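You operate a simulated robot arm through the tools that you are given. There is no shell and no other tool. Be economical: measure what you need, move in short steps, check, and stop when the job is done.

You run a simulated two-armed robot. Do the job below in one go: nothing can be reset, and whatever is moved stays where it is left.

JOB
Bleed and unlock the test box and put the white packet inside.
Fine: keep the hold button down to turn the valve knob to BLEED; no lock knob leaves LOCK while the gauge shows air; leave the door open.

Only the result counts: the job must be done as asked and must still hold three seconds after the hand-in. Knocking over, shifting, dropping, spilling or breaking anything else fails it.

ROBOT AND FRAMES
Two 7-joint arms with two-finger parallel grippers on one trunk, on a base that drives. Base frame: it is fixed to the floor where the robot stands at the start and does not move with it; the origin is under the middle of the robot, x ahead of it, y to its left, z up. Lengths are in m, angles in rad, forces in N, time in s.
The left shoulder is at the start at [0.07, 0.134, 1.226], the right one opposite. With the tool pointing down near the work surface each hand reaches from about 0.1 to 0.64 m from the robot's upright axis, wherever it stands, measured 20 degrees to its own side. Places, roughly: cream door [0.4, 0.6, 0.9]; inside of the test box [0.4, 0.6, 0.8]; left lock knob [0.4, 0.7, 1]; pump gauge [0.5, 0.2, 0.9]; right lock knob [0.4, 0.4, 1]; valve knob [0.5, 0, 0.9]. Payload 1.57 kg a hand.
The TCP of each hand is the grasp point between the finger pads, 0.03 m short of the fingertips. In the tool frame z runs along the fingers and y along their closing line. The gripper opens to 0.08 m. The fingers are 0.017 m wide and 0.012 m thick; the gripper's body (0.04 by 0.082 m) begins 0.08 m behind the TCP.
Orientation is that of the tool frame in the base frame, as [roll, pitch, yaw] about the fixed x, y, z axes, in that order (R = Rz(yaw) Ry(pitch) Rx(roll)). With the fingers straight down and closing along the base's y, the tool's x points along the base's -x, its y along +y and its z along -z.

CONTROLS
- The arms move only by the tool play_rows. It takes "left_motion", "right_motion" or both (then of equal length, played together; a hand with none holds still); each is a list that holds one entry, the list of rows, each a list of 6 numbers: the shift along the tool's x, y, z in units of 500 mm (1.0 is 500 mm), then the turn, a rotation vector about the tool's x, y, z in units of 180 degrees (1.0 is 180 degrees). In form: [[[tx, ty, tz, wx, wy, wz], ...]]. A call has 1 to 20 rows; each row is the pose to reach, as a shift and turn from the pose commanded when the call began, along the tool's axes at that moment. "left_jaw" and "right_jaw" are, for a hand that has rows, the finger opening in m, from 0 to 0.08, set as the call begins (left out, the last holds). A call with a number of a shift or a turn outside -1 to 1 is refused whole. Rows are played at 5 a second. More than 0.05 m and 0.15 rad between two rows, or a gripper value outside its range, and nothing of the call is played. A pose out of reach is approached as far as the arm can. The call stops where the force on the tool passes 70 N (or 10 N more than at its start, if that is more) or the arm is blocked; 0.2 s more then pass. The fingers move at their own pace (about 0.153 m/s each) and stop on an object; they squeeze with about 38 N. The grip force told is the motor's: it shows also when the fingers shut on nothing. Time passes only in rows, and 0.2 s behind the last, so rows that repeat a pose let the fingers close. It gives the time, the measured TCP pose, the force on the tool (base axes), the opening and the grip force at its end, in the units of the frame above (readings bear some noise), with the torque about the TCP (base axes, N m) and any sound that the robot's microphone picked up, and new pictures: "show" is both (left out), scene, wrist or none (wrist: the cameras of the hands that moved).
- Cameras (640 x 400 px; columns grow to the right, rows downward): "scene" is now at [0.1305, 0.0406, 1.4657]; the picture's right is [0.47, -0.88, 0.00], its down [-0.40, -0.21, -0.89] and it looks along [0.79, 0.42, -0.45] (base axes); focal length 214 px, centre (320, 200). "left" rides on the left gripper at [0.072, 0.007, -0.122] in its tool frame; the picture's right is [-0.09, 1.00, 0.00], its down [-0.84, -0.08, -0.54] and it looks along [-0.54, -0.05, 0.84] (tool axes); focal length 238 px, centre (320, 200). "right" rides on the right gripper at [0.072, -0.007, -0.122] in its tool frame; the picture's right is [0.09, 1.00, 0.00], its down [-0.84, 0.08, -0.54] and it looks along [-0.54, 0.05, 0.84] (tool axes); focal length 238 px, centre (320, 200). There is no depth. A picture from a camera that has moved, and an enlarged one, comes with that camera's place and axes in the base frame and with its lens.
- lift_body(by): slides the trunk up (or, below 0, down) by that many m; the arms and the scene camera ride with it, the base frame stays. It gives what a move gives, with no picture.
- base_move(legs): drives the robot by 1 to 6 legs, each [ahead, left, turn to the left] in m, m and rad, along the robot's own axes; the way and the turn of a leg run together, so that a leg with both is an arc; at most 1.5 m and 3.142 rad a leg. The arms and the cameras ride along, it lands a little off, and it stops where it bumps. It gives what a move gives, and a new picture of the scene camera.
- pan_tilt(pan, tilt): turns the head with the scene camera to pan (to the left, within 1.501 rad either way) and tilt (down, from -0.506 to 1.204), counted from straight ahead of the robot. It gives what a move gives, and a new picture of the scene camera.
- enlarge(camera, box): a new picture of the part [left, top, right, bottom] of that camera's present view, enlarged. No time passes.
- hand_in(): hands the job in; it is judged then, once.

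Work in short steps. Places have to be worked out from the pictures, the camera data and where the tool is seen: move nearer, look again, correct. Check each grasp and each placing, and mend what went wrong. You have 120 turns and 260 pictures in all, those below and enlarged ones among them. Open the grippers and draw the arms clear of the work before you hand the job in, unless the task says otherwise; then end with one line.

The tools are called after "Request:" as a command line: name --argument value ..., lists and objects as JSON in quotes. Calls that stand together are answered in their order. play_rows: Moves the arms, as the interface text tells. Its arguments: {"type":"object","properties":{"left_motion":{"type":"array","items":{"type":"array","items":{"type":"array","items":{"type":"number"}}}},"left_jaw":{"type":"number"},"right_motion":{"type":"array","items":{"type":"array","items":{"type":"array","items":{"type":"number"}}}},"right_jaw":{"type":"number"},"show":{"type":"string","enum":["both","scene","wrist","none"]}},"required":[]} The other tools are called the same way: lift_body (by) slides the trunk up or down; base_move (legs) drives the base; pan_tilt (pan, tilt) turns the head that bears the scene camera; enlarge (camera, box) takes an enlarged picture of a part of a camera's view; hand_in () hands the job in.

At the start:

```text
time_s: 0.0
left_position: [0.2932, 0.363, 1.364]
left_ee_rot: [-3.141, -0.001, -3.141]
left_wrist_force: [0.6, 0.6, -0.2]
left_wrist_torque: [0.0, -0.01, 0.0]
left_gripper_width: 0.0798
left_gripper_force: 0.0
right_position: [0.3285, 0.0399, 1.3524]
right_ee_rot: [-3.141, -0.001, 3.141]
right_wrist_force: [-0.6, -0.2, 0.4]
right_wrist_torque: [0.01, -0.01, 0.01]
right_gripper_width: 0.0799
right_gripper_force: 0.1
trunk travel left (down, up): [-0.8, 0.14]
robot x, y, heading: [-0.0003, -0.0016, -0.003]
head pan, tilt: [0.489, 0.468]
```

scene: 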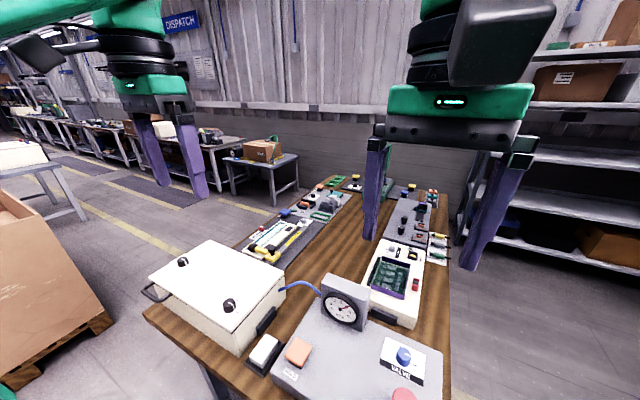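
right: 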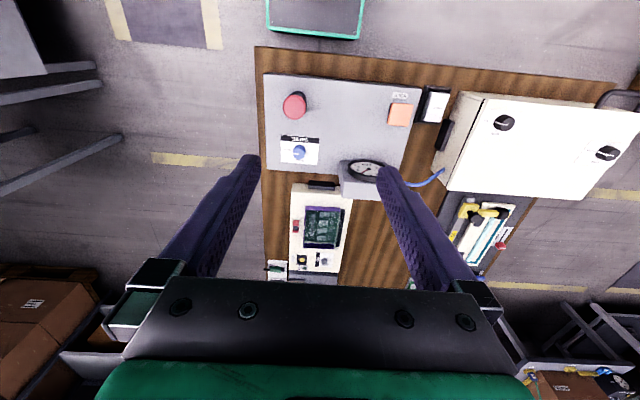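
left: 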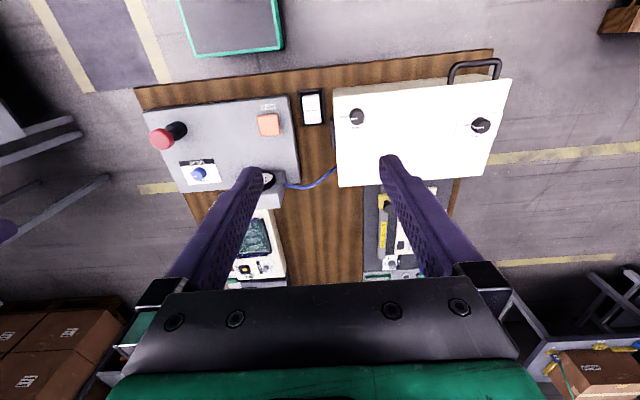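

I'll look closely at the console and box first.

Request:
enlarge --camera "scene" --box '[240, 260, 460, 400]'

Request:
enlarge --camera "left" --box '[130, 40, 530, 290]'

Request:
enlarge --camera "right" --box '[250, 40, 650, 290]'

Request:
enlarge --camera "scene" --box '[130, 220, 320, 370]'

```text
2.86 times, centred on (350, 330) of scene
camera zoom: at [0.1305, 0.0406, 1.4657], right [0.47, -0.88, 0.0], down [-0.4, -0.21, -0.89], along [0.79, 0.42, -0.45], focal length 613 px, centre (234, -171)
```

zoom: 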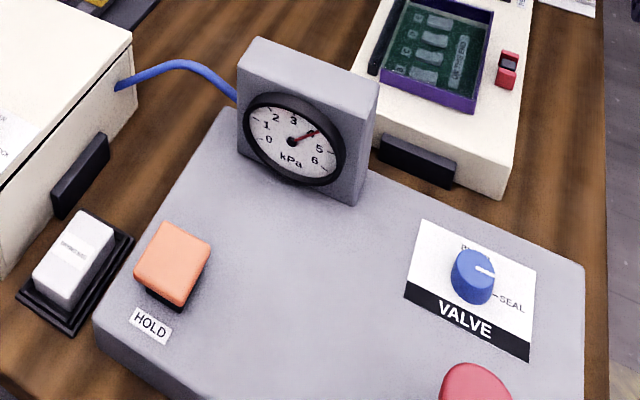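

```text
1.60 times, centred on (330, 165) of left
camera zoom: at [0.2227, 0.3692, 1.4864], right [0.09, 1.0, 0.0], down [0.84, -0.08, 0.54], along [0.54, -0.05, -0.84], focal length 381 px, centre (304, 256)
```

zoom: 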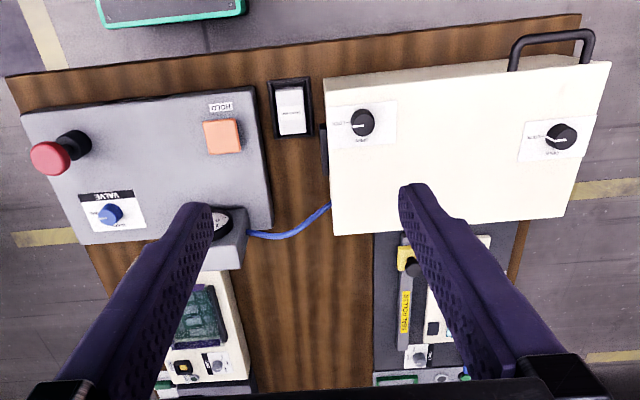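

```text
refused: 650 is not a number from 0 to 640
```

```text
2.67 times, centred on (225, 295) of scene
camera zoom: at [0.1305, 0.0406, 1.4657], right [0.47, -0.88, 0.0], down [-0.4, -0.21, -0.89], along [0.79, 0.42, -0.45], focal length 572 px, centre (573, -53)
```

zoom: 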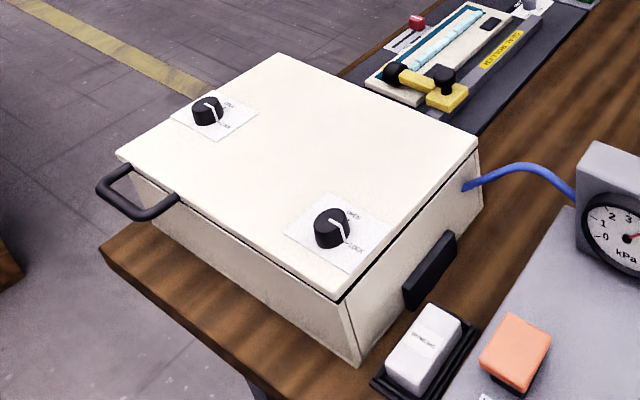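

The gauge reads about 4 kPa; the valve pointer sits near SEAL. I'll zoom on the valve and lock knob labels.

Request:
enlarge --camera "scene" --box '[370, 325, 434, 365]'

Request:
enlarge --camera "right" --box '[268, 130, 332, 170]'

Request:
enlarge --camera "left" --box '[320, 90, 512, 210]'

Request:
enlarge --camera "scene" --box '[160, 245, 256, 320]'

```text
10.00 times, centred on (402, 345) of scene
camera zoom: at [0.1305, 0.0406, 1.4657], right [0.47, -0.88, 0.0], down [-0.4, -0.21, -0.89], along [0.79, 0.42, -0.45], focal length 2145 px, centre (-500, -1250)
```

zoom: 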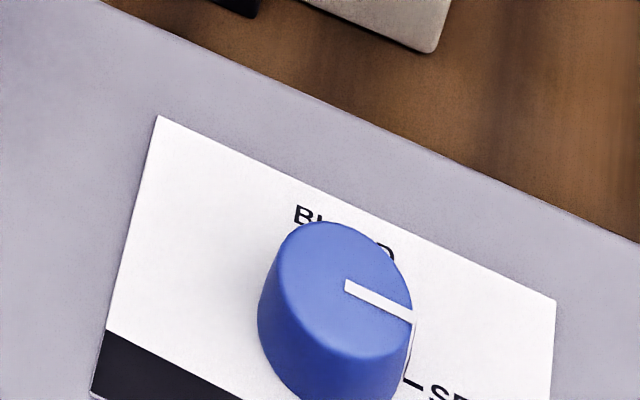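

```text
10.00 times, centred on (300, 150) of right
camera zoom: at [0.2556, 0.034, 1.4741], right [-0.09, 1.0, 0.0], down [0.84, 0.08, 0.54], along [0.54, 0.05, -0.84], focal length 2384 px, centre (520, 700)
```

zoom: 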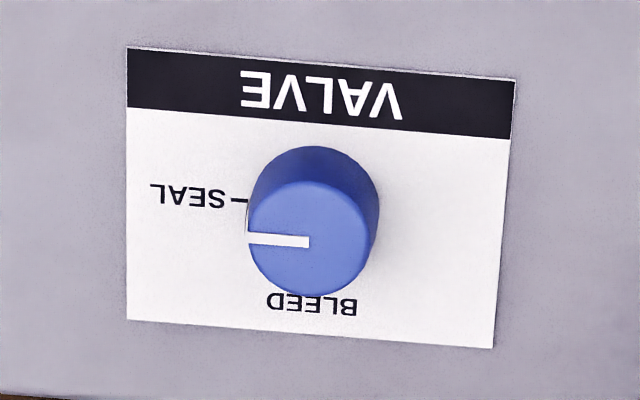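

```text
3.33 times, centred on (416, 150) of left
camera zoom: at [0.2227, 0.3692, 1.4864], right [0.09, 1.0, 0.0], down [0.84, -0.08, 0.54], along [0.54, -0.05, -0.84], focal length 794 px, centre (0, 367)
```

zoom: 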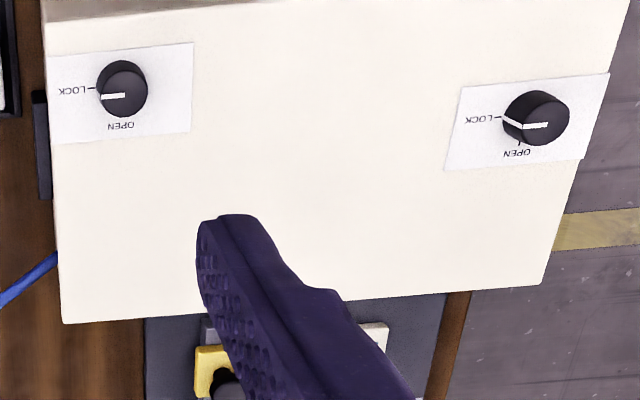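

```text
5.33 times, centred on (208, 282) of scene
camera zoom: at [0.1305, 0.0406, 1.4657], right [0.47, -0.88, 0.0], down [-0.4, -0.21, -0.89], along [0.79, 0.42, -0.45], focal length 1144 px, centre (917, -240)
```

zoom: 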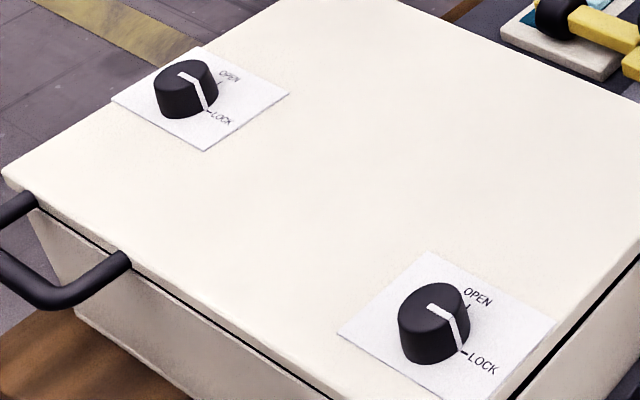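

All pointers sit at LOCK/SEAL (−y) and OPEN/BLEED is toward +x, so each is a ~90° counter-clockwise turn seen from above. I move the left hand (closed) above the hold button ≈[0.374,0.23,0.90] and the right above the valve ≈[0.492,0,0.885].

Request:
play_rows --left_motion '[[[-0.016, -0.027, 0.073, 0, 0, 0], [-0.032, -0.053, 0.146, 0, 0, 0], [-0.049, -0.08, 0.218, 0, 0, 0], [-0.065, -0.106, 0.291, 0, 0, 0], [-0.081, -0.133, 0.364, 0, 0, 0], [-0.097, -0.16, 0.437, 0, 0, 0], [-0.113, -0.186, 0.51, 0, 0, 0], [-0.13, -0.213, 0.582, 0, 0, 0], [-0.146, -0.239, 0.655, 0, 0, 0], [-0.162, -0.266, 0.728, 0, 0, 0], [-0.162, -0.266, 0.728, 0, 0, 0]]]' --right_motion '[[[-0.033, -0.008, 0.07, 0, 0, 0], [-0.065, -0.016, 0.141, 0, 0, 0], [-0.098, -0.024, 0.211, 0, 0, 0], [-0.131, -0.032, 0.282, 0, 0, 0], [-0.163, -0.04, 0.352, 0, 0, 0], [-0.196, -0.048, 0.423, 0, 0, 0], [-0.229, -0.056, 0.493, 0, 0, 0], [-0.262, -0.064, 0.564, 0, 0, 0], [-0.294, -0.072, 0.634, 0, 0, 0], [-0.327, -0.08, 0.705, 0, 0, 0], [-0.327, -0.08, 0.705, 0, 0, 0]]]' --left_jaw 0 --right_jaw 0.08

```text
time_s: 2.4
left_position: [0.3745, 0.2283, 1.0013]
left_ee_rot: [-3.14, 0.002, 3.141]
left_wrist_force: [-1.0, -0.8, 0.4]
left_wrist_torque: [0.0, -0.03, 0.01]
left_gripper_width: 0.0001
left_gripper_force: 21.1
right_position: [0.489, -0.0015, 1.0004]
right_ee_rot: [-3.141, 0.0, -3.141]
right_wrist_force: [0.1, -0.8, -0.8]
right_wrist_torque: [-0.01, -0.07, 0.01]
right_gripper_width: 0.0801
right_gripper_force: 0.0
trunk travel left (down, up): [-0.8, 0.14]
robot x, y, heading: [0.0009, -0.0021, 0.003]
head pan, tilt: [0.489, 0.468]
camera scene: at [0.1296, 0.0408, 1.4658], right [0.47, -0.88, 0.0], down [-0.4, -0.21, -0.89], along [0.79, 0.42, -0.45], focal length 214 px, centre (320, 200)
camera right: at [0.4175, -0.0081, 1.1219], right [-0.09, 1.0, 0.0], down [0.84, 0.08, 0.54], along [0.54, 0.05, -0.84], focal length 238 px, centre (320, 200)
camera left: at [0.3026, 0.2357, 1.1228], right [0.09, 1.0, 0.0], down [0.84, -0.08, 0.54], along [0.54, -0.05, -0.84], focal length 238 px, centre (320, 200)
```

scene: 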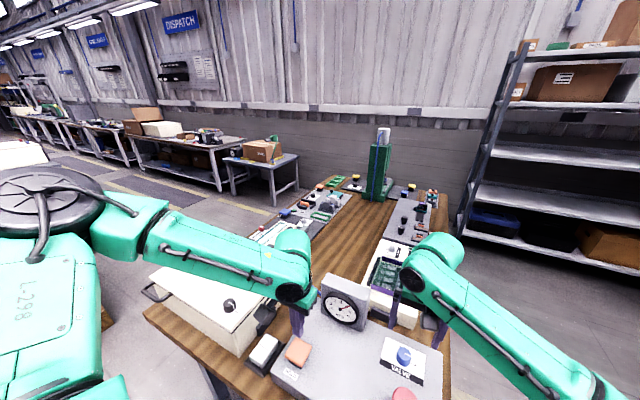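
right: 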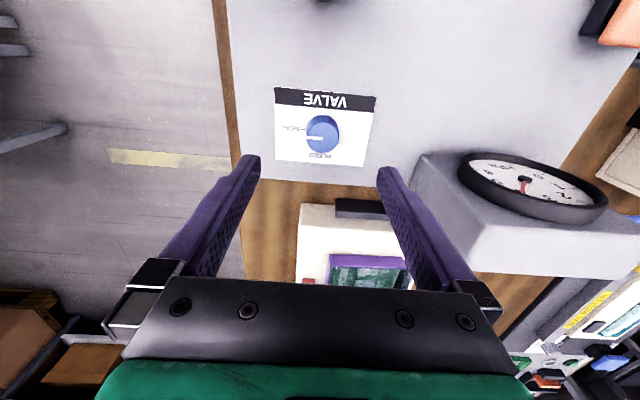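
left: 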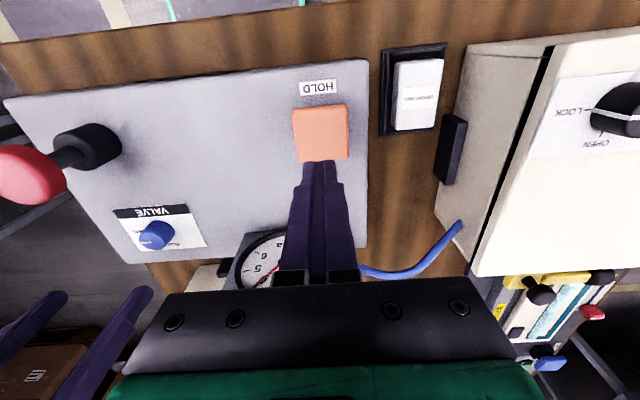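

Both aims agree with the new views. Lower the right hand around the valve knob (TCP z 0.897) and the left just above the hold button.

Request:
play_rows --left_motion '[[[0.0, 0.003, 0.04, 0, 0, 0], [0.002, 0.003, 0.08, 0, 0, 0], [0.004, 0.003, 0.12, 0, 0, 0], [0.004, 0.003, 0.12, 0, 0, 0]]]' --right_motion '[[[-0.003, 0.006, 0.07, 0, 0, 0], [-0.003, 0.006, 0.14, 0, 0, 0], [-0.003, 0.006, 0.207, 0, 0, 0], [-0.003, 0.006, 0.207, 0, 0, 0]]]'

```text
time_s: 3.4
left_position: [0.3694, 0.2302, 0.9422]
left_ee_rot: [-3.14, 0.004, -3.141]
left_wrist_force: [0.2, -0.7, -0.4]
left_wrist_torque: [0.02, 0.03, -0.02]
left_gripper_width: 0.0002
left_gripper_force: 21.6
right_position: [0.4899, 0.002, 0.8999]
right_ee_rot: [3.141, 0.008, -3.141]
right_wrist_force: [3.8, -2.4, 26.5]
right_wrist_torque: [-1.19, 0.1, 0.32]
right_gripper_width: 0.0804
right_gripper_force: 0.1
trunk travel left (down, up): [-0.8, 0.14]
robot x, y, heading: [0.0001, 0.0014, 0.002]
head pan, tilt: [0.489, 0.468]
camera scene: at [0.1268, 0.0403, 1.4666], right [0.47, -0.88, 0.0], down [-0.4, -0.21, -0.89], along [0.79, 0.42, -0.45], focal length 214 px, centre (320, 200)
camera right: at [0.4179, -0.0046, 1.0212], right [-0.09, 1.0, 0.0], down [0.83, 0.08, 0.55], along [0.55, 0.05, -0.84], focal length 238 px, centre (320, 200)
camera left: at [0.2989, 0.2366, 1.0636], right [0.09, 1.0, 0.0], down [0.84, -0.08, 0.54], along [0.54, -0.05, -0.84], focal length 238 px, centre (320, 200)
```

scene: 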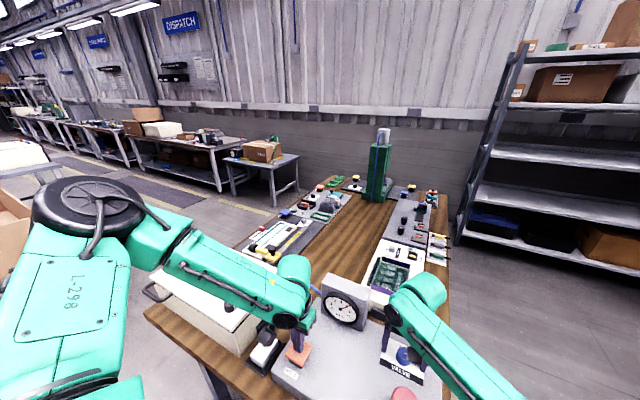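
right: 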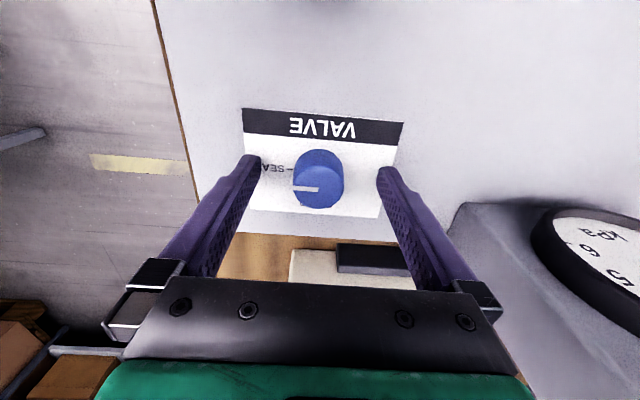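
left: 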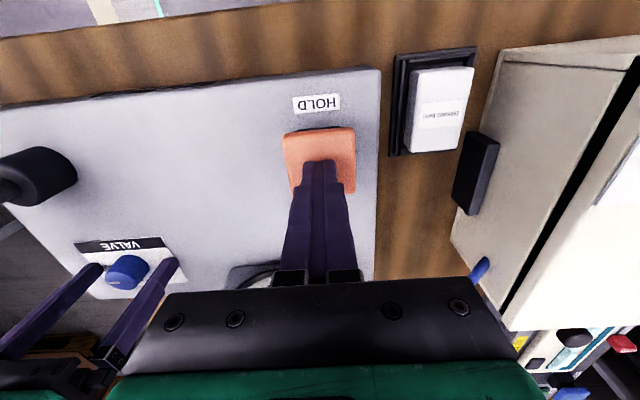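

The right fingertips just touch the panel (z≈0.87). Raise slightly while the left goes down to meet the button.

Request:
play_rows --left_motion '[[[-0.004, 0, 0.016, 0, 0, 0], [-0.007, 0, 0.03, 0, 0, 0], [-0.007, 0, 0.03, 0, 0, 0]]]' --right_motion '[[[0, 0.002, -0.012, 0, 0, 0], [-0.005, 0.005, -0.012, 0, 0, 0], [-0.005, 0.005, -0.012, 0, 0, 0]]]' --show "wrist"

Request:
play_rows --right_motion '[[[0, 0, 0, 0, 0, 0], [0, 0, 0, 0, 0, 0], [0, 0, 0, 0, 0, 0]]]' --right_jaw 0 --show "wrist"

```text
time_s: 4.2
left_position: [0.373, 0.229, 0.9289]
left_ee_rot: [3.141, 0.009, 3.139]
left_wrist_force: [-2.3, 4.0, 30.5]
left_wrist_torque: [0.15, 0.22, -0.09]
left_gripper_width: 0.0
left_gripper_force: 21.3
right_position: [0.491, 0.0057, 0.9039]
right_ee_rot: [3.141, 0.002, -3.141]
right_wrist_force: [-0.4, 0.6, -0.4]
right_wrist_torque: [-0.02, -0.05, -0.03]
right_gripper_width: 0.08
right_gripper_force: 0.1
trunk travel left (down, up): [-0.8, 0.14]
robot x, y, heading: [0.0005, 0.0011, -0.001]
head pan, tilt: [0.489, 0.468]
camera right: at [0.419, -0.0022, 1.0255], right [-0.09, 1.0, 0.0], down [0.84, 0.08, 0.54], along [0.54, 0.05, -0.84], focal length 238 px, centre (320, 200)
camera left: at [0.302, 0.2357, 1.05], right [0.09, 1.0, 0.0], down [0.83, -0.08, 0.55], along [0.55, -0.05, -0.84], focal length 238 px, centre (320, 200)
```

right: 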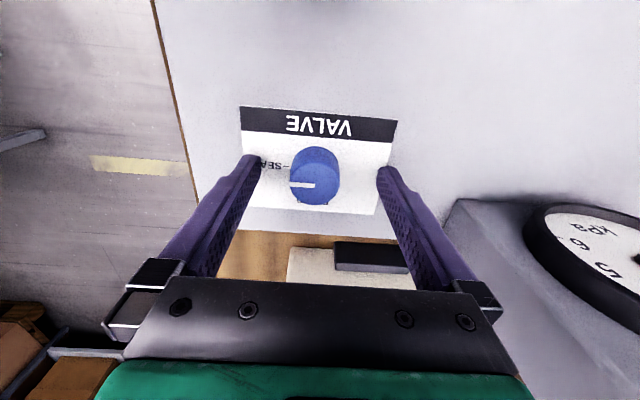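
left: 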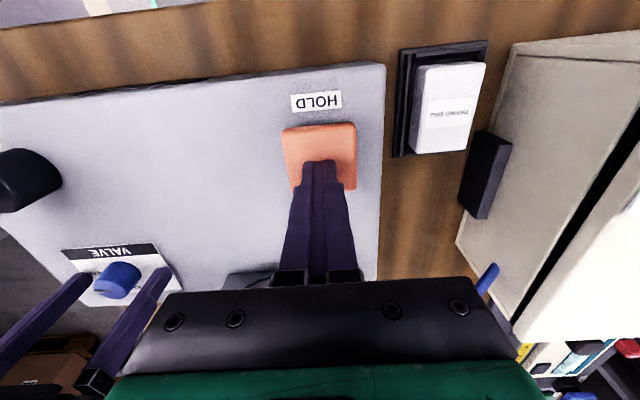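

```text
time_s: 5.0
left_position: [0.3742, 0.2294, 0.9288]
left_ee_rot: [3.137, 0.007, 3.142]
left_wrist_force: [2.4, 17.8, 36.0]
left_wrist_torque: [0.5, 0.01, -0.08]
left_gripper_width: 0.0001
left_gripper_force: 21.5
right_position: [0.4924, 0.001, 0.9056]
right_ee_rot: [-3.141, 0.004, 3.138]
right_wrist_force: [-3.1, -17.7, 3.5]
right_wrist_torque: [-0.6, 0.1, 0.0]
right_gripper_width: 0.0331
right_gripper_force: 41.4
trunk travel left (down, up): [-0.8, 0.14]
robot x, y, heading: [0.0028, 0.0004, -0.003]
head pan, tilt: [0.489, 0.468]
camera right: at [0.4197, -0.0046, 1.0255], right [-0.09, 1.0, 0.0], down [0.84, 0.08, 0.54], along [0.54, 0.05, -0.84], focal length 238 px, centre (320, 200)
```

right: 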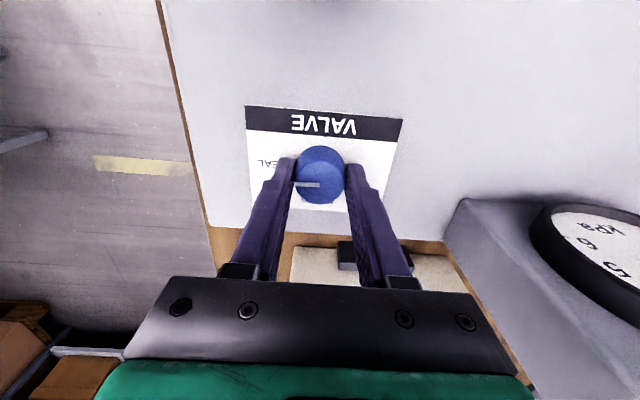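

The knob is gripped with a small side load; I centre it (−4 mm in y) while pressing the button further.

Request:
play_rows --left_motion '[[[0, 0, 0.008, 0, 0, 0], [0, 0, 0.016, 0, 0, 0], [0, 0, 0.016, 0, 0, 0]]]' --right_motion '[[[0, -0.008, 0, 0, 0, 0], [0, -0.008, 0, 0, 0, 0], [0, -0.008, 0, 0, 0, 0]]]' --show "wrist"

```text
time_s: 5.4
left_position: [0.3739, 0.2283, 0.9284]
left_ee_rot: [3.138, 0.014, 3.14]
left_wrist_force: [-14.1, 3.7, 43.1]
left_wrist_torque: [0.08, 0.61, -0.04]
left_gripper_width: 0.0002
left_gripper_force: 21.4
right_position: [0.4914, 0.0022, 0.9043]
right_ee_rot: [3.137, 0.011, -3.14]
right_wrist_force: [7.7, 1.8, -5.5]
right_wrist_torque: [-0.13, -0.58, -0.01]
right_gripper_width: 0.0333
right_gripper_force: 41.1
trunk travel left (down, up): [-0.8, 0.14]
robot x, y, heading: [0.0003, 0.0015, -0.0]
head pan, tilt: [0.489, 0.468]
stopped in row 2 (left hand): the force on the tool passed its limit at 76 N (the readings are from after the stop); the commanded pose is now the measured one
camera right: at [0.4186, -0.0057, 1.0252], right [-0.09, 1.0, 0.0], down [0.83, 0.08, 0.55], along [0.55, 0.05, -0.83], focal length 238 px, centre (320, 200)
camera left: at [0.3013, 0.2351, 1.049], right [0.09, 1.0, 0.0], down [0.83, -0.08, 0.55], along [0.55, -0.05, -0.83], focal length 238 px, centre (320, 200)
```

right: 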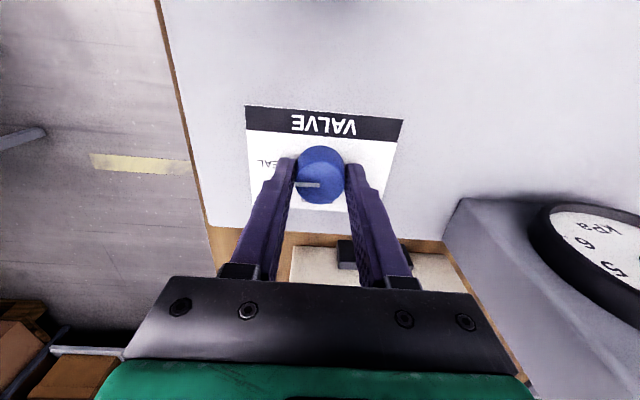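
left: 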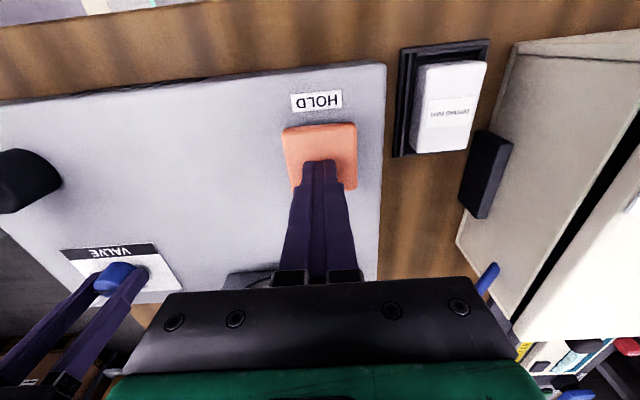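

The button is bottomed. Keeping it pressed, I start turning the valve counter-clockwise (first 45°).

Request:
play_rows --left_motion '[[[0, 0, 0.004, 0, 0, 0], [0, 0, 0.004, 0, 0, 0], [0, 0, 0.004, 0, 0, 0], [0, 0, 0.004, 0, 0, 0], [0, 0, 0.004, 0, 0, 0], [0, 0, 0.004, 0, 0, 0]]]' --right_motion '[[[0, 0, 0, 0, 0, -0.042], [0, 0, 0, 0, 0, -0.083], [0, 0, 0, 0, 0, -0.125], [0, 0, 0, 0, 0, -0.167], [0, 0, 0, 0, 0, -0.208], [0, 0, 0, 0, 0, -0.25]]]' --show "both"

```text
time_s: 5.9
left_position: [0.3737, 0.2279, 0.9283]
left_ee_rot: [3.135, 0.018, 3.139]
left_wrist_force: [-14.0, 2.4, 42.4]
left_wrist_torque: [0.07, 0.66, -0.01]
left_gripper_width: 0.0004
left_gripper_force: 21.2
right_position: [0.492, 0.0007, 0.9047]
right_ee_rot: [3.138, 0.015, -3.005]
right_wrist_force: [6.0, -1.4, -2.0]
right_wrist_torque: [-0.11, -0.26, -0.05]
right_gripper_width: 0.0329
right_gripper_force: 41.0
trunk travel left (down, up): [-0.8, 0.14]
robot x, y, heading: [0.0001, 0.0011, 0.001]
head pan, tilt: [0.489, 0.468]
stopped in row 2 (left hand): the force on the tool passed its limit at 72 N (the readings are from after the stop); the commanded pose is now the measured one
camera scene: at [0.1218, 0.0381, 1.4666], right [0.47, -0.88, 0.0], down [-0.39, -0.21, -0.9], along [0.79, 0.42, -0.44], focal length 214 px, centre (320, 200)
camera right: at [0.4196, -0.0157, 1.025], right [-0.23, 0.97, 0.0], down [0.81, 0.19, 0.55], along [0.54, 0.13, -0.83], focal length 238 px, centre (320, 200)
camera left: at [0.301, 0.2348, 1.0487], right [0.09, 1.0, 0.01], down [0.83, -0.08, 0.56], along [0.55, -0.05, -0.83], focal length 238 px, centre (320, 200)
```

scene: 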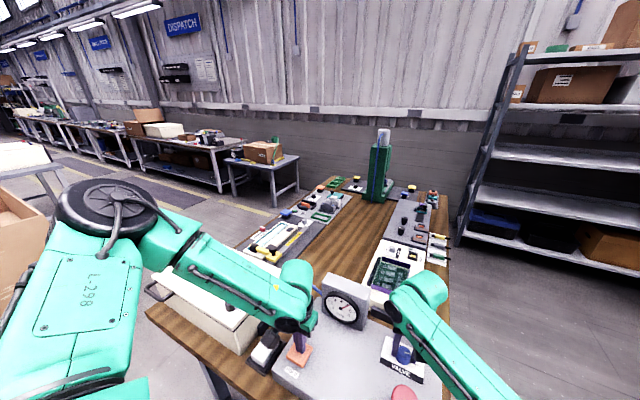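
right: 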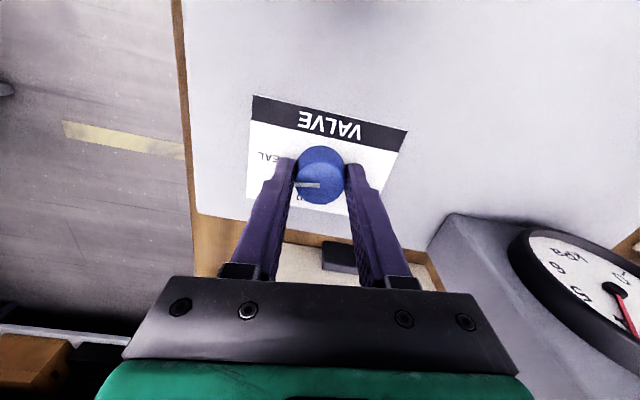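
left: 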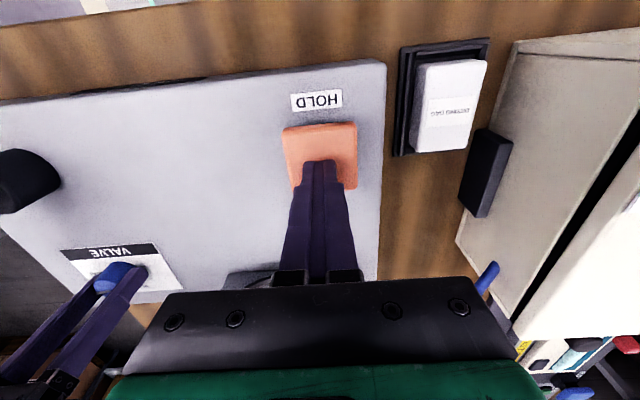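

The knob turns with the grip while the button force stays ≈42 N. I'll continue with the left hand merely holding.

Request:
play_rows --right_motion '[[[0, 0, 0, 0, 0, -0.042], [0, 0, 0, 0, 0, -0.083], [0, 0, 0, 0, 0, -0.125], [0, 0, 0, 0, 0, -0.167], [0, 0, 0, 0, 0, -0.208], [0, 0, 0, 0, 0, -0.25]]]' --show "both"

```text
time_s: 7.3
left_position: [0.3738, 0.2288, 0.9267]
left_ee_rot: [3.134, 0.016, 3.139]
left_wrist_force: [-15.3, 5.5, 59.4]
left_wrist_torque: [0.15, 0.75, -0.2]
left_gripper_width: 0.0
left_gripper_force: 21.4
right_position: [0.4909, 0.0, 0.9045]
right_ee_rot: [-3.134, 0.012, -2.215]
right_wrist_force: [15.9, 1.4, -5.1]
right_wrist_torque: [0.8, -0.84, -0.02]
right_gripper_width: 0.0332
right_gripper_force: 41.3
trunk travel left (down, up): [-0.8, 0.14]
robot x, y, heading: [-0.0005, 0.0004, -0.0]
head pan, tilt: [0.489, 0.468]
camera scene: at [0.1227, 0.0375, 1.4668], right [0.47, -0.88, 0.0], down [-0.39, -0.21, -0.9], along [0.79, 0.42, -0.44], focal length 214 px, centre (320, 200)
camera right: at [0.4521, -0.0613, 1.0253], right [-0.85, 0.53, -0.01], down [0.44, 0.71, 0.55], along [0.3, 0.47, -0.83], focal length 238 px, centre (320, 200)
```

scene: 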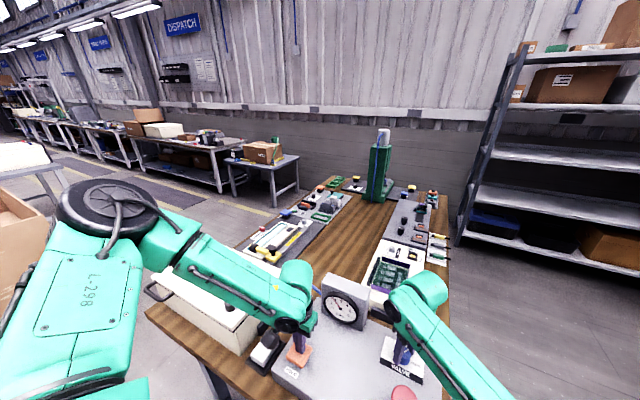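
right: 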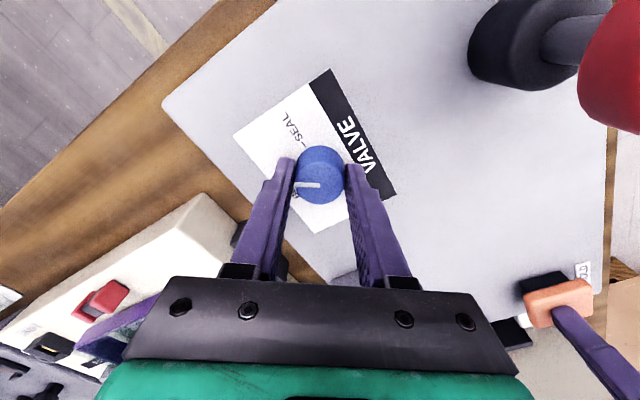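

About 53° turned. Turn the remaining ~38°.

Request:
play_rows --right_motion '[[[0, 0, 0, 0, 0, -0.042], [0, 0, 0, 0, 0, -0.083], [0, 0, 0, 0, 0, -0.125], [0, 0, 0, 0, 0, -0.167], [0, 0, 0, 0, 0, -0.21], [0, 0, 0, 0, 0, -0.21]]]' --show "both"

Request:
enlarge --camera "scene" --box '[310, 265, 374, 335]'

```text
time_s: 8.7
left_position: [0.3746, 0.2284, 0.9276]
left_ee_rot: [3.137, 0.016, 3.14]
left_wrist_force: [-12.8, 8.0, 61.9]
left_wrist_torque: [0.21, 0.66, 0.12]
left_gripper_width: 0.0
left_gripper_force: 20.7
right_position: [0.4913, -0.0009, 0.9045]
right_ee_rot: [-3.132, 0.006, -1.557]
right_wrist_force: [18.2, -2.6, -0.1]
right_wrist_torque: [-0.33, -0.49, -0.43]
right_gripper_width: 0.0332
right_gripper_force: 40.9
trunk travel left (down, up): [-0.8, 0.14]
robot x, y, heading: [0.0028, 0.0029, 0.004]
head pan, tilt: [0.489, 0.468]
camera scene: at [0.1229, 0.0374, 1.4667], right [0.47, -0.88, 0.0], down [-0.39, -0.21, -0.9], along [0.79, 0.42, -0.44], focal length 214 px, centre (320, 200)
camera right: at [0.4981, -0.0723, 1.026], right [-0.99, -0.1, -0.01], down [-0.09, 0.83, 0.54], along [-0.05, 0.54, -0.84], focal length 238 px, centre (320, 200)
```

scene: 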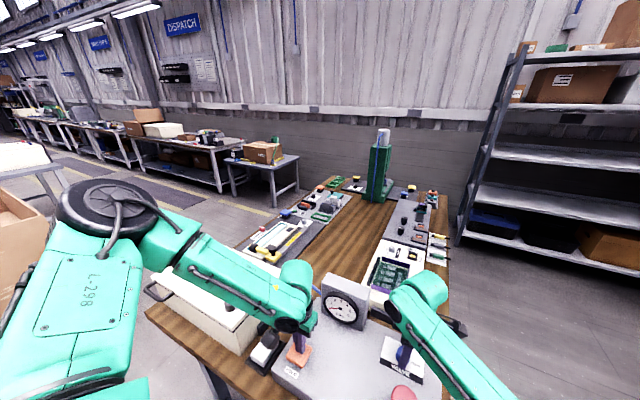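
right: 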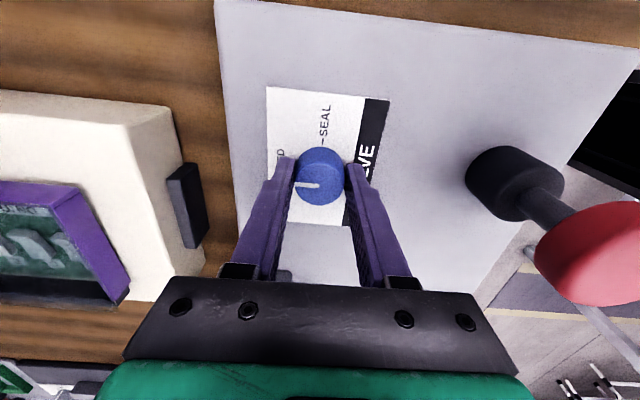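

```text
5.71 times, centred on (342, 300) of scene
camera zoom: at [0.1229, 0.0374, 1.4667], right [0.47, -0.88, 0.0], down [-0.39, -0.21, -0.9], along [0.79, 0.42, -0.44], focal length 1226 px, centre (194, -371)
```

zoom: 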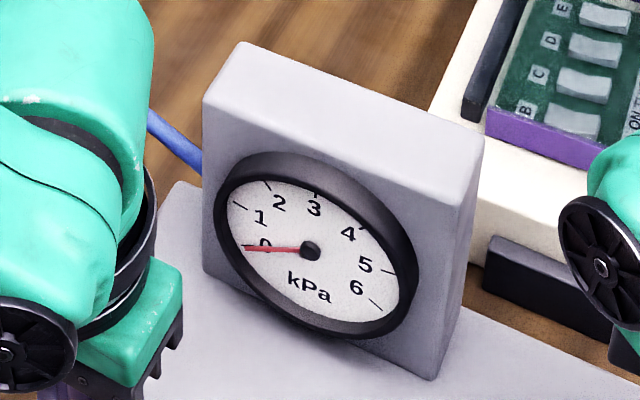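

The gauge reads 0 with the valve at BLEED. Open the right hand and raise both hands straight up.

Request:
play_rows --right_motion '[[[0, 0, 0, 0, 0, 0], [0, 0, 0, 0, 0, 0], [0, 0, 0, 0, 0, 0]]]' --right_jaw 0.08 --show "none"

Request:
play_rows --right_motion '[[[0, 0, -0.04, 0, 0, 0], [0, 0, -0.1, 0, 0, 0], [0, 0, -0.18, 0, 0, 0], [0, 0, -0.26, 0, 0, 0]]]' --left_motion '[[[0, 0, -0.04, 0, 0, 0], [0, 0, -0.1, 0, 0, 0], [0, 0, -0.18, 0, 0, 0], [0, 0, -0.26, 0, 0, 0]]]' --show "both"

Request:
enlarge --camera "scene" --box '[310, 265, 438, 385]'

```text
time_s: 9.5
left_position: [0.3738, 0.2271, 0.9272]
left_ee_rot: [3.137, 0.018, 3.14]
left_wrist_force: [-3.1, 5.3, 51.5]
left_wrist_torque: [0.13, 0.38, 0.16]
left_gripper_width: 0.0002
left_gripper_force: 21.2
right_position: [0.4908, 0.0003, 0.905]
right_ee_rot: [-3.131, 0.006, -1.56]
right_wrist_force: [-0.9, -0.7, -0.5]
right_wrist_torque: [0.03, -0.01, 0.03]
right_gripper_width: 0.0799
right_gripper_force: 0.0
trunk travel left (down, up): [-0.8, 0.14]
robot x, y, heading: [-0.0024, -0.0016, 0.002]
head pan, tilt: [0.489, 0.468]
```

```text
time_s: 10.5
left_position: [0.3751, 0.2297, 1.0544]
left_ee_rot: [3.138, 0.006, 3.139]
left_wrist_force: [-0.1, 0.0, 0.4]
left_wrist_torque: [0.04, -0.01, -0.02]
left_gripper_width: 0.0
left_gripper_force: 21.2
right_position: [0.4925, 0.0, 1.0328]
right_ee_rot: [-3.137, 0.002, -1.561]
right_wrist_force: [-0.5, 0.3, -0.2]
right_wrist_torque: [-0.01, 0.0, 0.0]
right_gripper_width: 0.08
right_gripper_force: 0.1
trunk travel left (down, up): [-0.8, 0.14]
robot x, y, heading: [0.0041, 0.0006, -0.001]
head pan, tilt: [0.489, 0.468]
camera scene: at [0.1299, 0.0406, 1.4656], right [0.47, -0.88, 0.0], down [-0.4, -0.21, -0.89], along [0.79, 0.42, -0.45], focal length 214 px, centre (320, 200)
camera right: at [0.4998, -0.0715, 1.1544], right [-0.99, -0.1, 0.0], down [-0.09, 0.83, 0.54], along [-0.05, 0.54, -0.84], focal length 238 px, centre (320, 200)
camera left: at [0.3038, 0.236, 1.1759], right [0.09, 1.0, 0.0], down [0.83, -0.08, 0.55], along [0.55, -0.05, -0.84], focal length 238 px, centre (320, 200)
```

scene: 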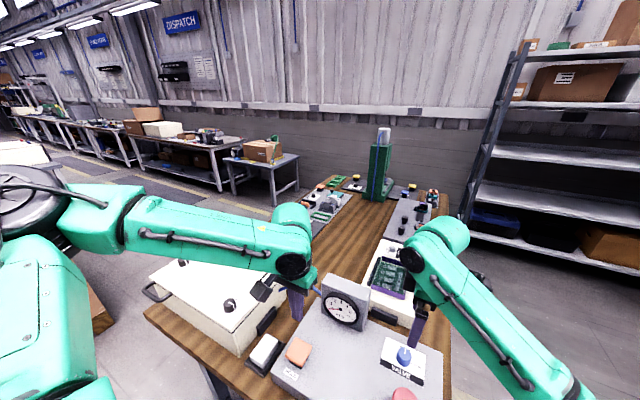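
right: 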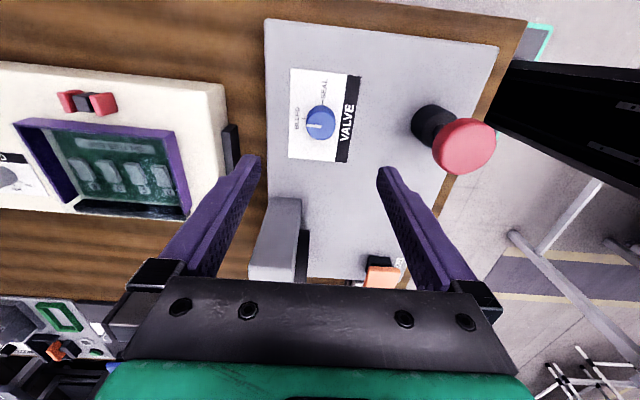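
left: 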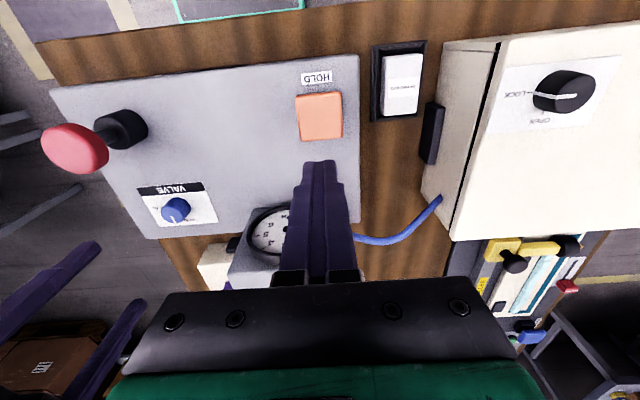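

```text
3.33 times, centred on (374, 325) of scene
camera zoom: at [0.1299, 0.0406, 1.4656], right [0.47, -0.88, 0.0], down [-0.4, -0.21, -0.89], along [0.79, 0.42, -0.45], focal length 715 px, centre (140, -217)
```

zoom: 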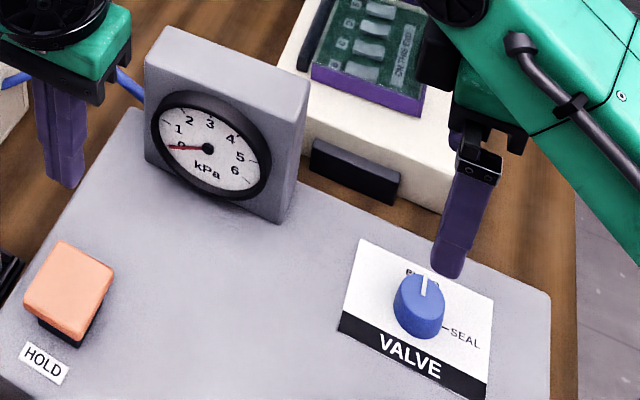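

Valve stays at BLEED, gauge 0. Next: left hand (open) over the right lock knob ≈[0.358,0.438]; right hand raised out of the way.

Request:
play_rows --left_motion '[[[0.005, 0.07, 0, 0, 0, 0], [0.011, 0.14, 0, 0, 0, 0], [0.016, 0.21, 0, 0, 0, 0], [0.021, 0.28, 0, 0, 0, 0], [0.027, 0.35, 0, 0, 0, 0], [0.032, 0.416, 0, 0, 0, 0], [0.032, 0.416, 0, 0, 0, 0]]]' --right_motion '[[[0, 0, -0.05, 0, 0, 0.04], [0, 0, -0.1, 0, 0, 0.08], [0, 0, -0.15, 0, 0, 0.12], [0, 0, -0.2, 0, 0, 0.16], [0, 0, -0.25, 0, 0, 0.2], [0, 0, -0.3, 0, 0, 0.24], [0, 0, -0.3, 0, 0, 0.24]]]' --left_jaw 0.08

```text
time_s: 12.1
left_position: [0.3601, 0.4376, 1.0536]
left_ee_rot: [3.139, 0.009, 3.141]
left_wrist_force: [-0.7, -0.5, 0.2]
left_wrist_torque: [0.02, -0.01, 0.06]
left_gripper_width: 0.08
left_gripper_force: 0.1
right_position: [0.494, 0.0012, 1.1829]
right_ee_rot: [-3.14, 0.006, -2.315]
right_wrist_force: [-0.1, -0.6, -0.1]
right_wrist_torque: [-0.01, 0.0, 0.03]
right_gripper_width: 0.0801
right_gripper_force: 0.0
trunk travel left (down, up): [-0.8, 0.14]
robot x, y, heading: [-0.002, -0.0011, 0.0]
head pan, tilt: [0.489, 0.468]
camera scene: at [0.1309, 0.0405, 1.4657], right [0.47, -0.88, 0.0], down [-0.4, -0.21, -0.89], along [0.79, 0.42, -0.45], focal length 214 px, centre (320, 200)
camera right: at [0.4502, -0.0556, 1.3036], right [-0.79, 0.61, 0.0], down [0.51, 0.67, 0.55], along [0.33, 0.43, -0.84], focal length 238 px, centre (320, 200)
camera left: at [0.2889, 0.4439, 1.1749], right [0.09, 1.0, 0.0], down [0.83, -0.08, 0.55], along [0.55, -0.05, -0.84], focal length 238 px, centre (320, 200)
```

scene: 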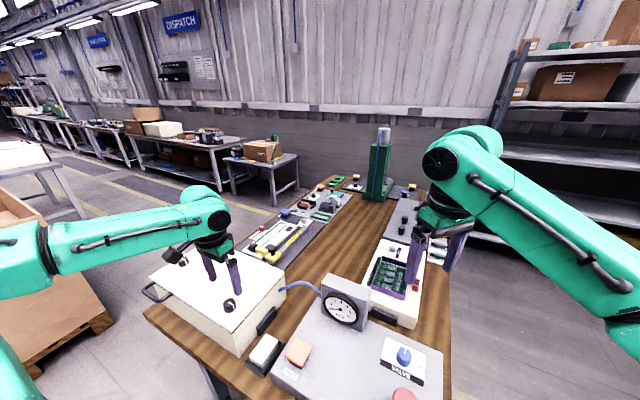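
right: 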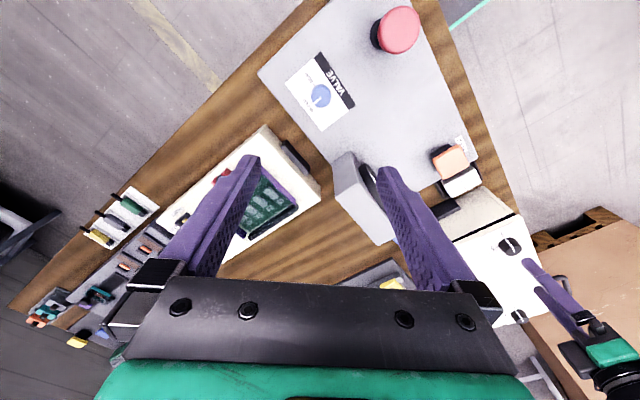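
left: 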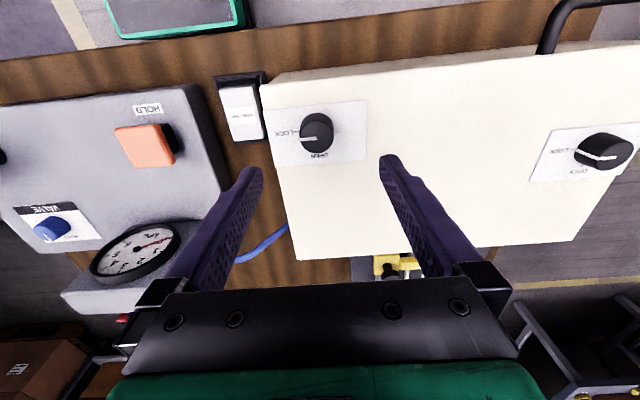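

The gauge needle looks changed in the left view; check it before touching a lock.

Request:
enlarge --camera "scene" --box '[310, 265, 438, 385]'

Request:
enlarge --camera "left" --box '[270, 90, 366, 170]'

```text
3.33 times, centred on (374, 325) of scene
camera zoom: at [0.1309, 0.0405, 1.4657], right [0.47, -0.88, 0.0], down [-0.4, -0.21, -0.89], along [0.79, 0.42, -0.45], focal length 715 px, centre (140, -217)
```

zoom: 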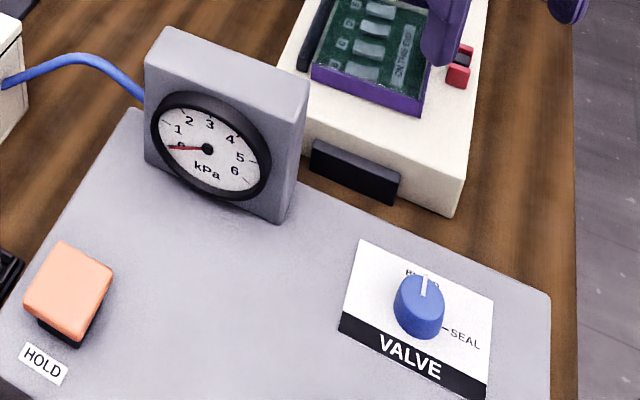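

```text
5.00 times, centred on (318, 130) of left
camera zoom: at [0.2889, 0.4439, 1.1749], right [0.09, 1.0, 0.0], down [0.83, -0.08, 0.55], along [0.55, -0.05, -0.84], focal length 1192 px, centre (330, 550)
```

zoom: 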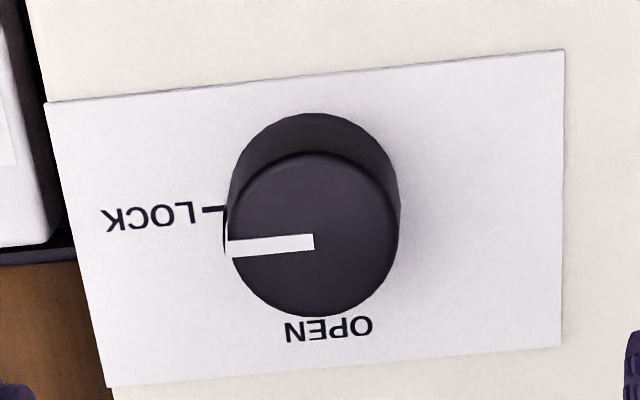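

Gauge is still 0 and the knob points at LOCK. Lower around it.

Request:
play_rows --left_motion '[[[-0.005, -0.006, 0.05, 0, 0, 0], [-0.005, -0.006, 0.11, 0, 0, 0], [-0.005, -0.006, 0.15, 0, 0, 0], [-0.005, -0.006, 0.171, 0, 0, 0], [-0.005, -0.006, 0.171, 0, 0, 0]]]' --show "wrist"

```text
time_s: 13.3
left_position: [0.3648, 0.4328, 0.9768]
left_ee_rot: [3.131, 0.025, -3.141]
left_wrist_force: [4.4, 3.8, 48.9]
left_wrist_torque: [-1.89, 0.21, 0.12]
left_gripper_width: 0.0758
left_gripper_force: 0.1
right_position: [0.49, -0.003, 1.1855]
right_ee_rot: [-3.139, 0.012, -2.314]
right_wrist_force: [-0.1, -0.8, -0.2]
right_wrist_torque: [0.0, 0.0, -0.03]
right_gripper_width: 0.08
right_gripper_force: 0.0
trunk travel left (down, up): [-0.8, 0.14]
robot x, y, heading: [0.0028, -0.0021, 0.005]
head pan, tilt: [0.489, 0.468]
camera left: at [0.2902, 0.4383, 1.0964], right [0.09, 1.0, 0.01], down [0.82, -0.08, 0.56], along [0.56, -0.04, -0.83], focal length 238 px, centre (320, 200)
```

left: 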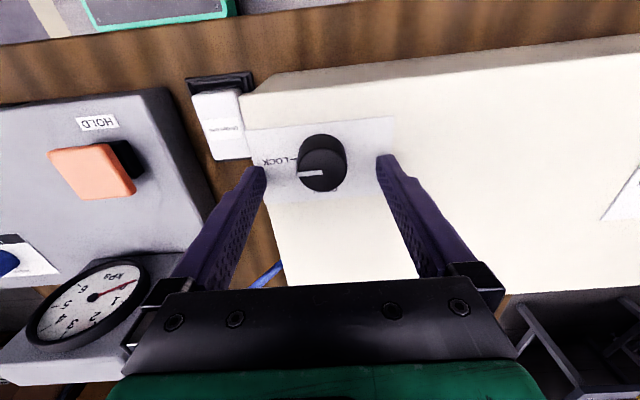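

Fingertips touch the lid (lid z≈0.947). Raise 12 mm, trim to the knob centre ≈[0.357,0.436], then close.

Request:
play_rows --left_motion '[[[0, 0, -0.024, 0, 0, 0], [0.01, 0.006, -0.024, 0, 0, 0], [0.01, 0.006, -0.024, 0, 0, 0]]]' --show "none"

Request:
play_rows --left_motion '[[[0, 0, 0, 0, 0, 0], [0, 0, 0, 0, 0, 0], [0, 0, 0, 0, 0, 0]]]' --left_jaw 0 --show "wrist"

```text
time_s: 14.1
left_position: [0.3573, 0.4394, 0.9791]
left_ee_rot: [3.14, 0.002, -3.141]
left_wrist_force: [-0.6, -0.8, 0.2]
left_wrist_torque: [-0.01, 0.04, 0.01]
left_gripper_width: 0.0798
left_gripper_force: 0.0
right_position: [0.4934, 0.0023, 1.1819]
right_ee_rot: [-3.141, 0.004, -2.312]
right_wrist_force: [0.9, 0.2, -0.6]
right_wrist_torque: [0.01, 0.01, -0.03]
right_gripper_width: 0.0798
right_gripper_force: 0.1
trunk travel left (down, up): [-0.8, 0.14]
robot x, y, heading: [0.0004, 0.0019, 0.005]
head pan, tilt: [0.489, 0.468]
```

```text
time_s: 14.9
left_position: [0.3592, 0.4353, 0.981]
left_ee_rot: [-3.141, 0.004, 3.141]
left_wrist_force: [-3.6, -16.6, -15.6]
left_wrist_torque: [-0.59, -0.28, 0.04]
left_gripper_width: 0.0314
left_gripper_force: 39.8
right_position: [0.4933, 0.0001, 1.1815]
right_ee_rot: [3.142, 0.007, -2.315]
right_wrist_force: [0.9, 0.4, -0.5]
right_wrist_torque: [0.01, 0.03, 0.01]
right_gripper_width: 0.0797
right_gripper_force: 0.1
trunk travel left (down, up): [-0.8, 0.14]
robot x, y, heading: [-0.0028, 0.0003, 0.003]
head pan, tilt: [0.489, 0.468]
camera left: at [0.2882, 0.4424, 1.1012], right [0.09, 1.0, 0.0], down [0.83, -0.08, 0.55], along [0.54, -0.05, -0.84], focal length 238 px, centre (320, 200)
```

left: 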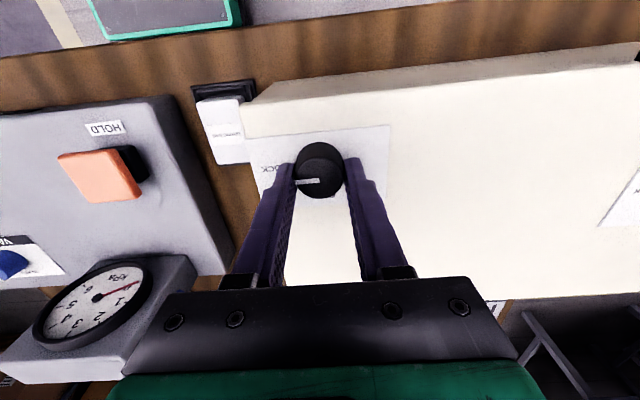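

Gripped. Turn counter-clockwise 90° with −4 mm y trim.

Request:
play_rows --left_motion '[[[0, -0.007, 0, 0, 0, 0], [0, -0.007, 0, 0, 0, -0.042], [0, -0.007, 0, 0, 0, -0.084], [0, -0.007, 0, 0, 0, -0.126], [0, -0.007, 0, 0, 0, -0.168], [0, -0.007, 0, 0, 0, -0.21], [0, -0.007, 0, 0, 0, -0.252], [0, -0.007, 0, 0, 0, -0.294], [0, -0.007, 0, 0, 0, -0.336], [0, -0.007, 0, 0, 0, -0.378], [0, -0.007, 0, 0, 0, -0.42], [0, -0.007, 0, 0, 0, -0.462], [0, -0.007, 0, 0, 0, -0.502], [0, -0.007, 0, 0, 0, -0.502]]]' --show "wrist"

```text
time_s: 17.9
left_position: [0.3561, 0.436, 0.9794]
left_ee_rot: [-3.132, 0.0, -1.565]
left_wrist_force: [-15.8, 4.5, -0.4]
left_wrist_torque: [0.25, 0.43, -0.55]
left_gripper_width: 0.031
left_gripper_force: 39.6
right_position: [0.4892, 0.003, 1.1843]
right_ee_rot: [-3.136, 0.007, -2.314]
right_wrist_force: [1.3, 0.2, -0.6]
right_wrist_torque: [-0.03, 0.01, 0.0]
right_gripper_width: 0.0801
right_gripper_force: 0.1
trunk travel left (down, up): [-0.8, 0.14]
robot x, y, heading: [0.0002, 0.0007, 0.001]
head pan, tilt: [0.489, 0.468]
camera left: at [0.349, 0.364, 1.1022], right [-1.0, 0.08, -0.01], down [0.07, 0.84, 0.54], along [0.05, 0.54, -0.84], focal length 238 px, centre (320, 200)
```

left: 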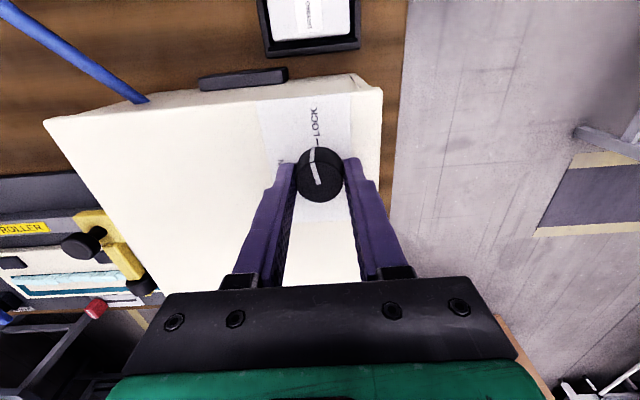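

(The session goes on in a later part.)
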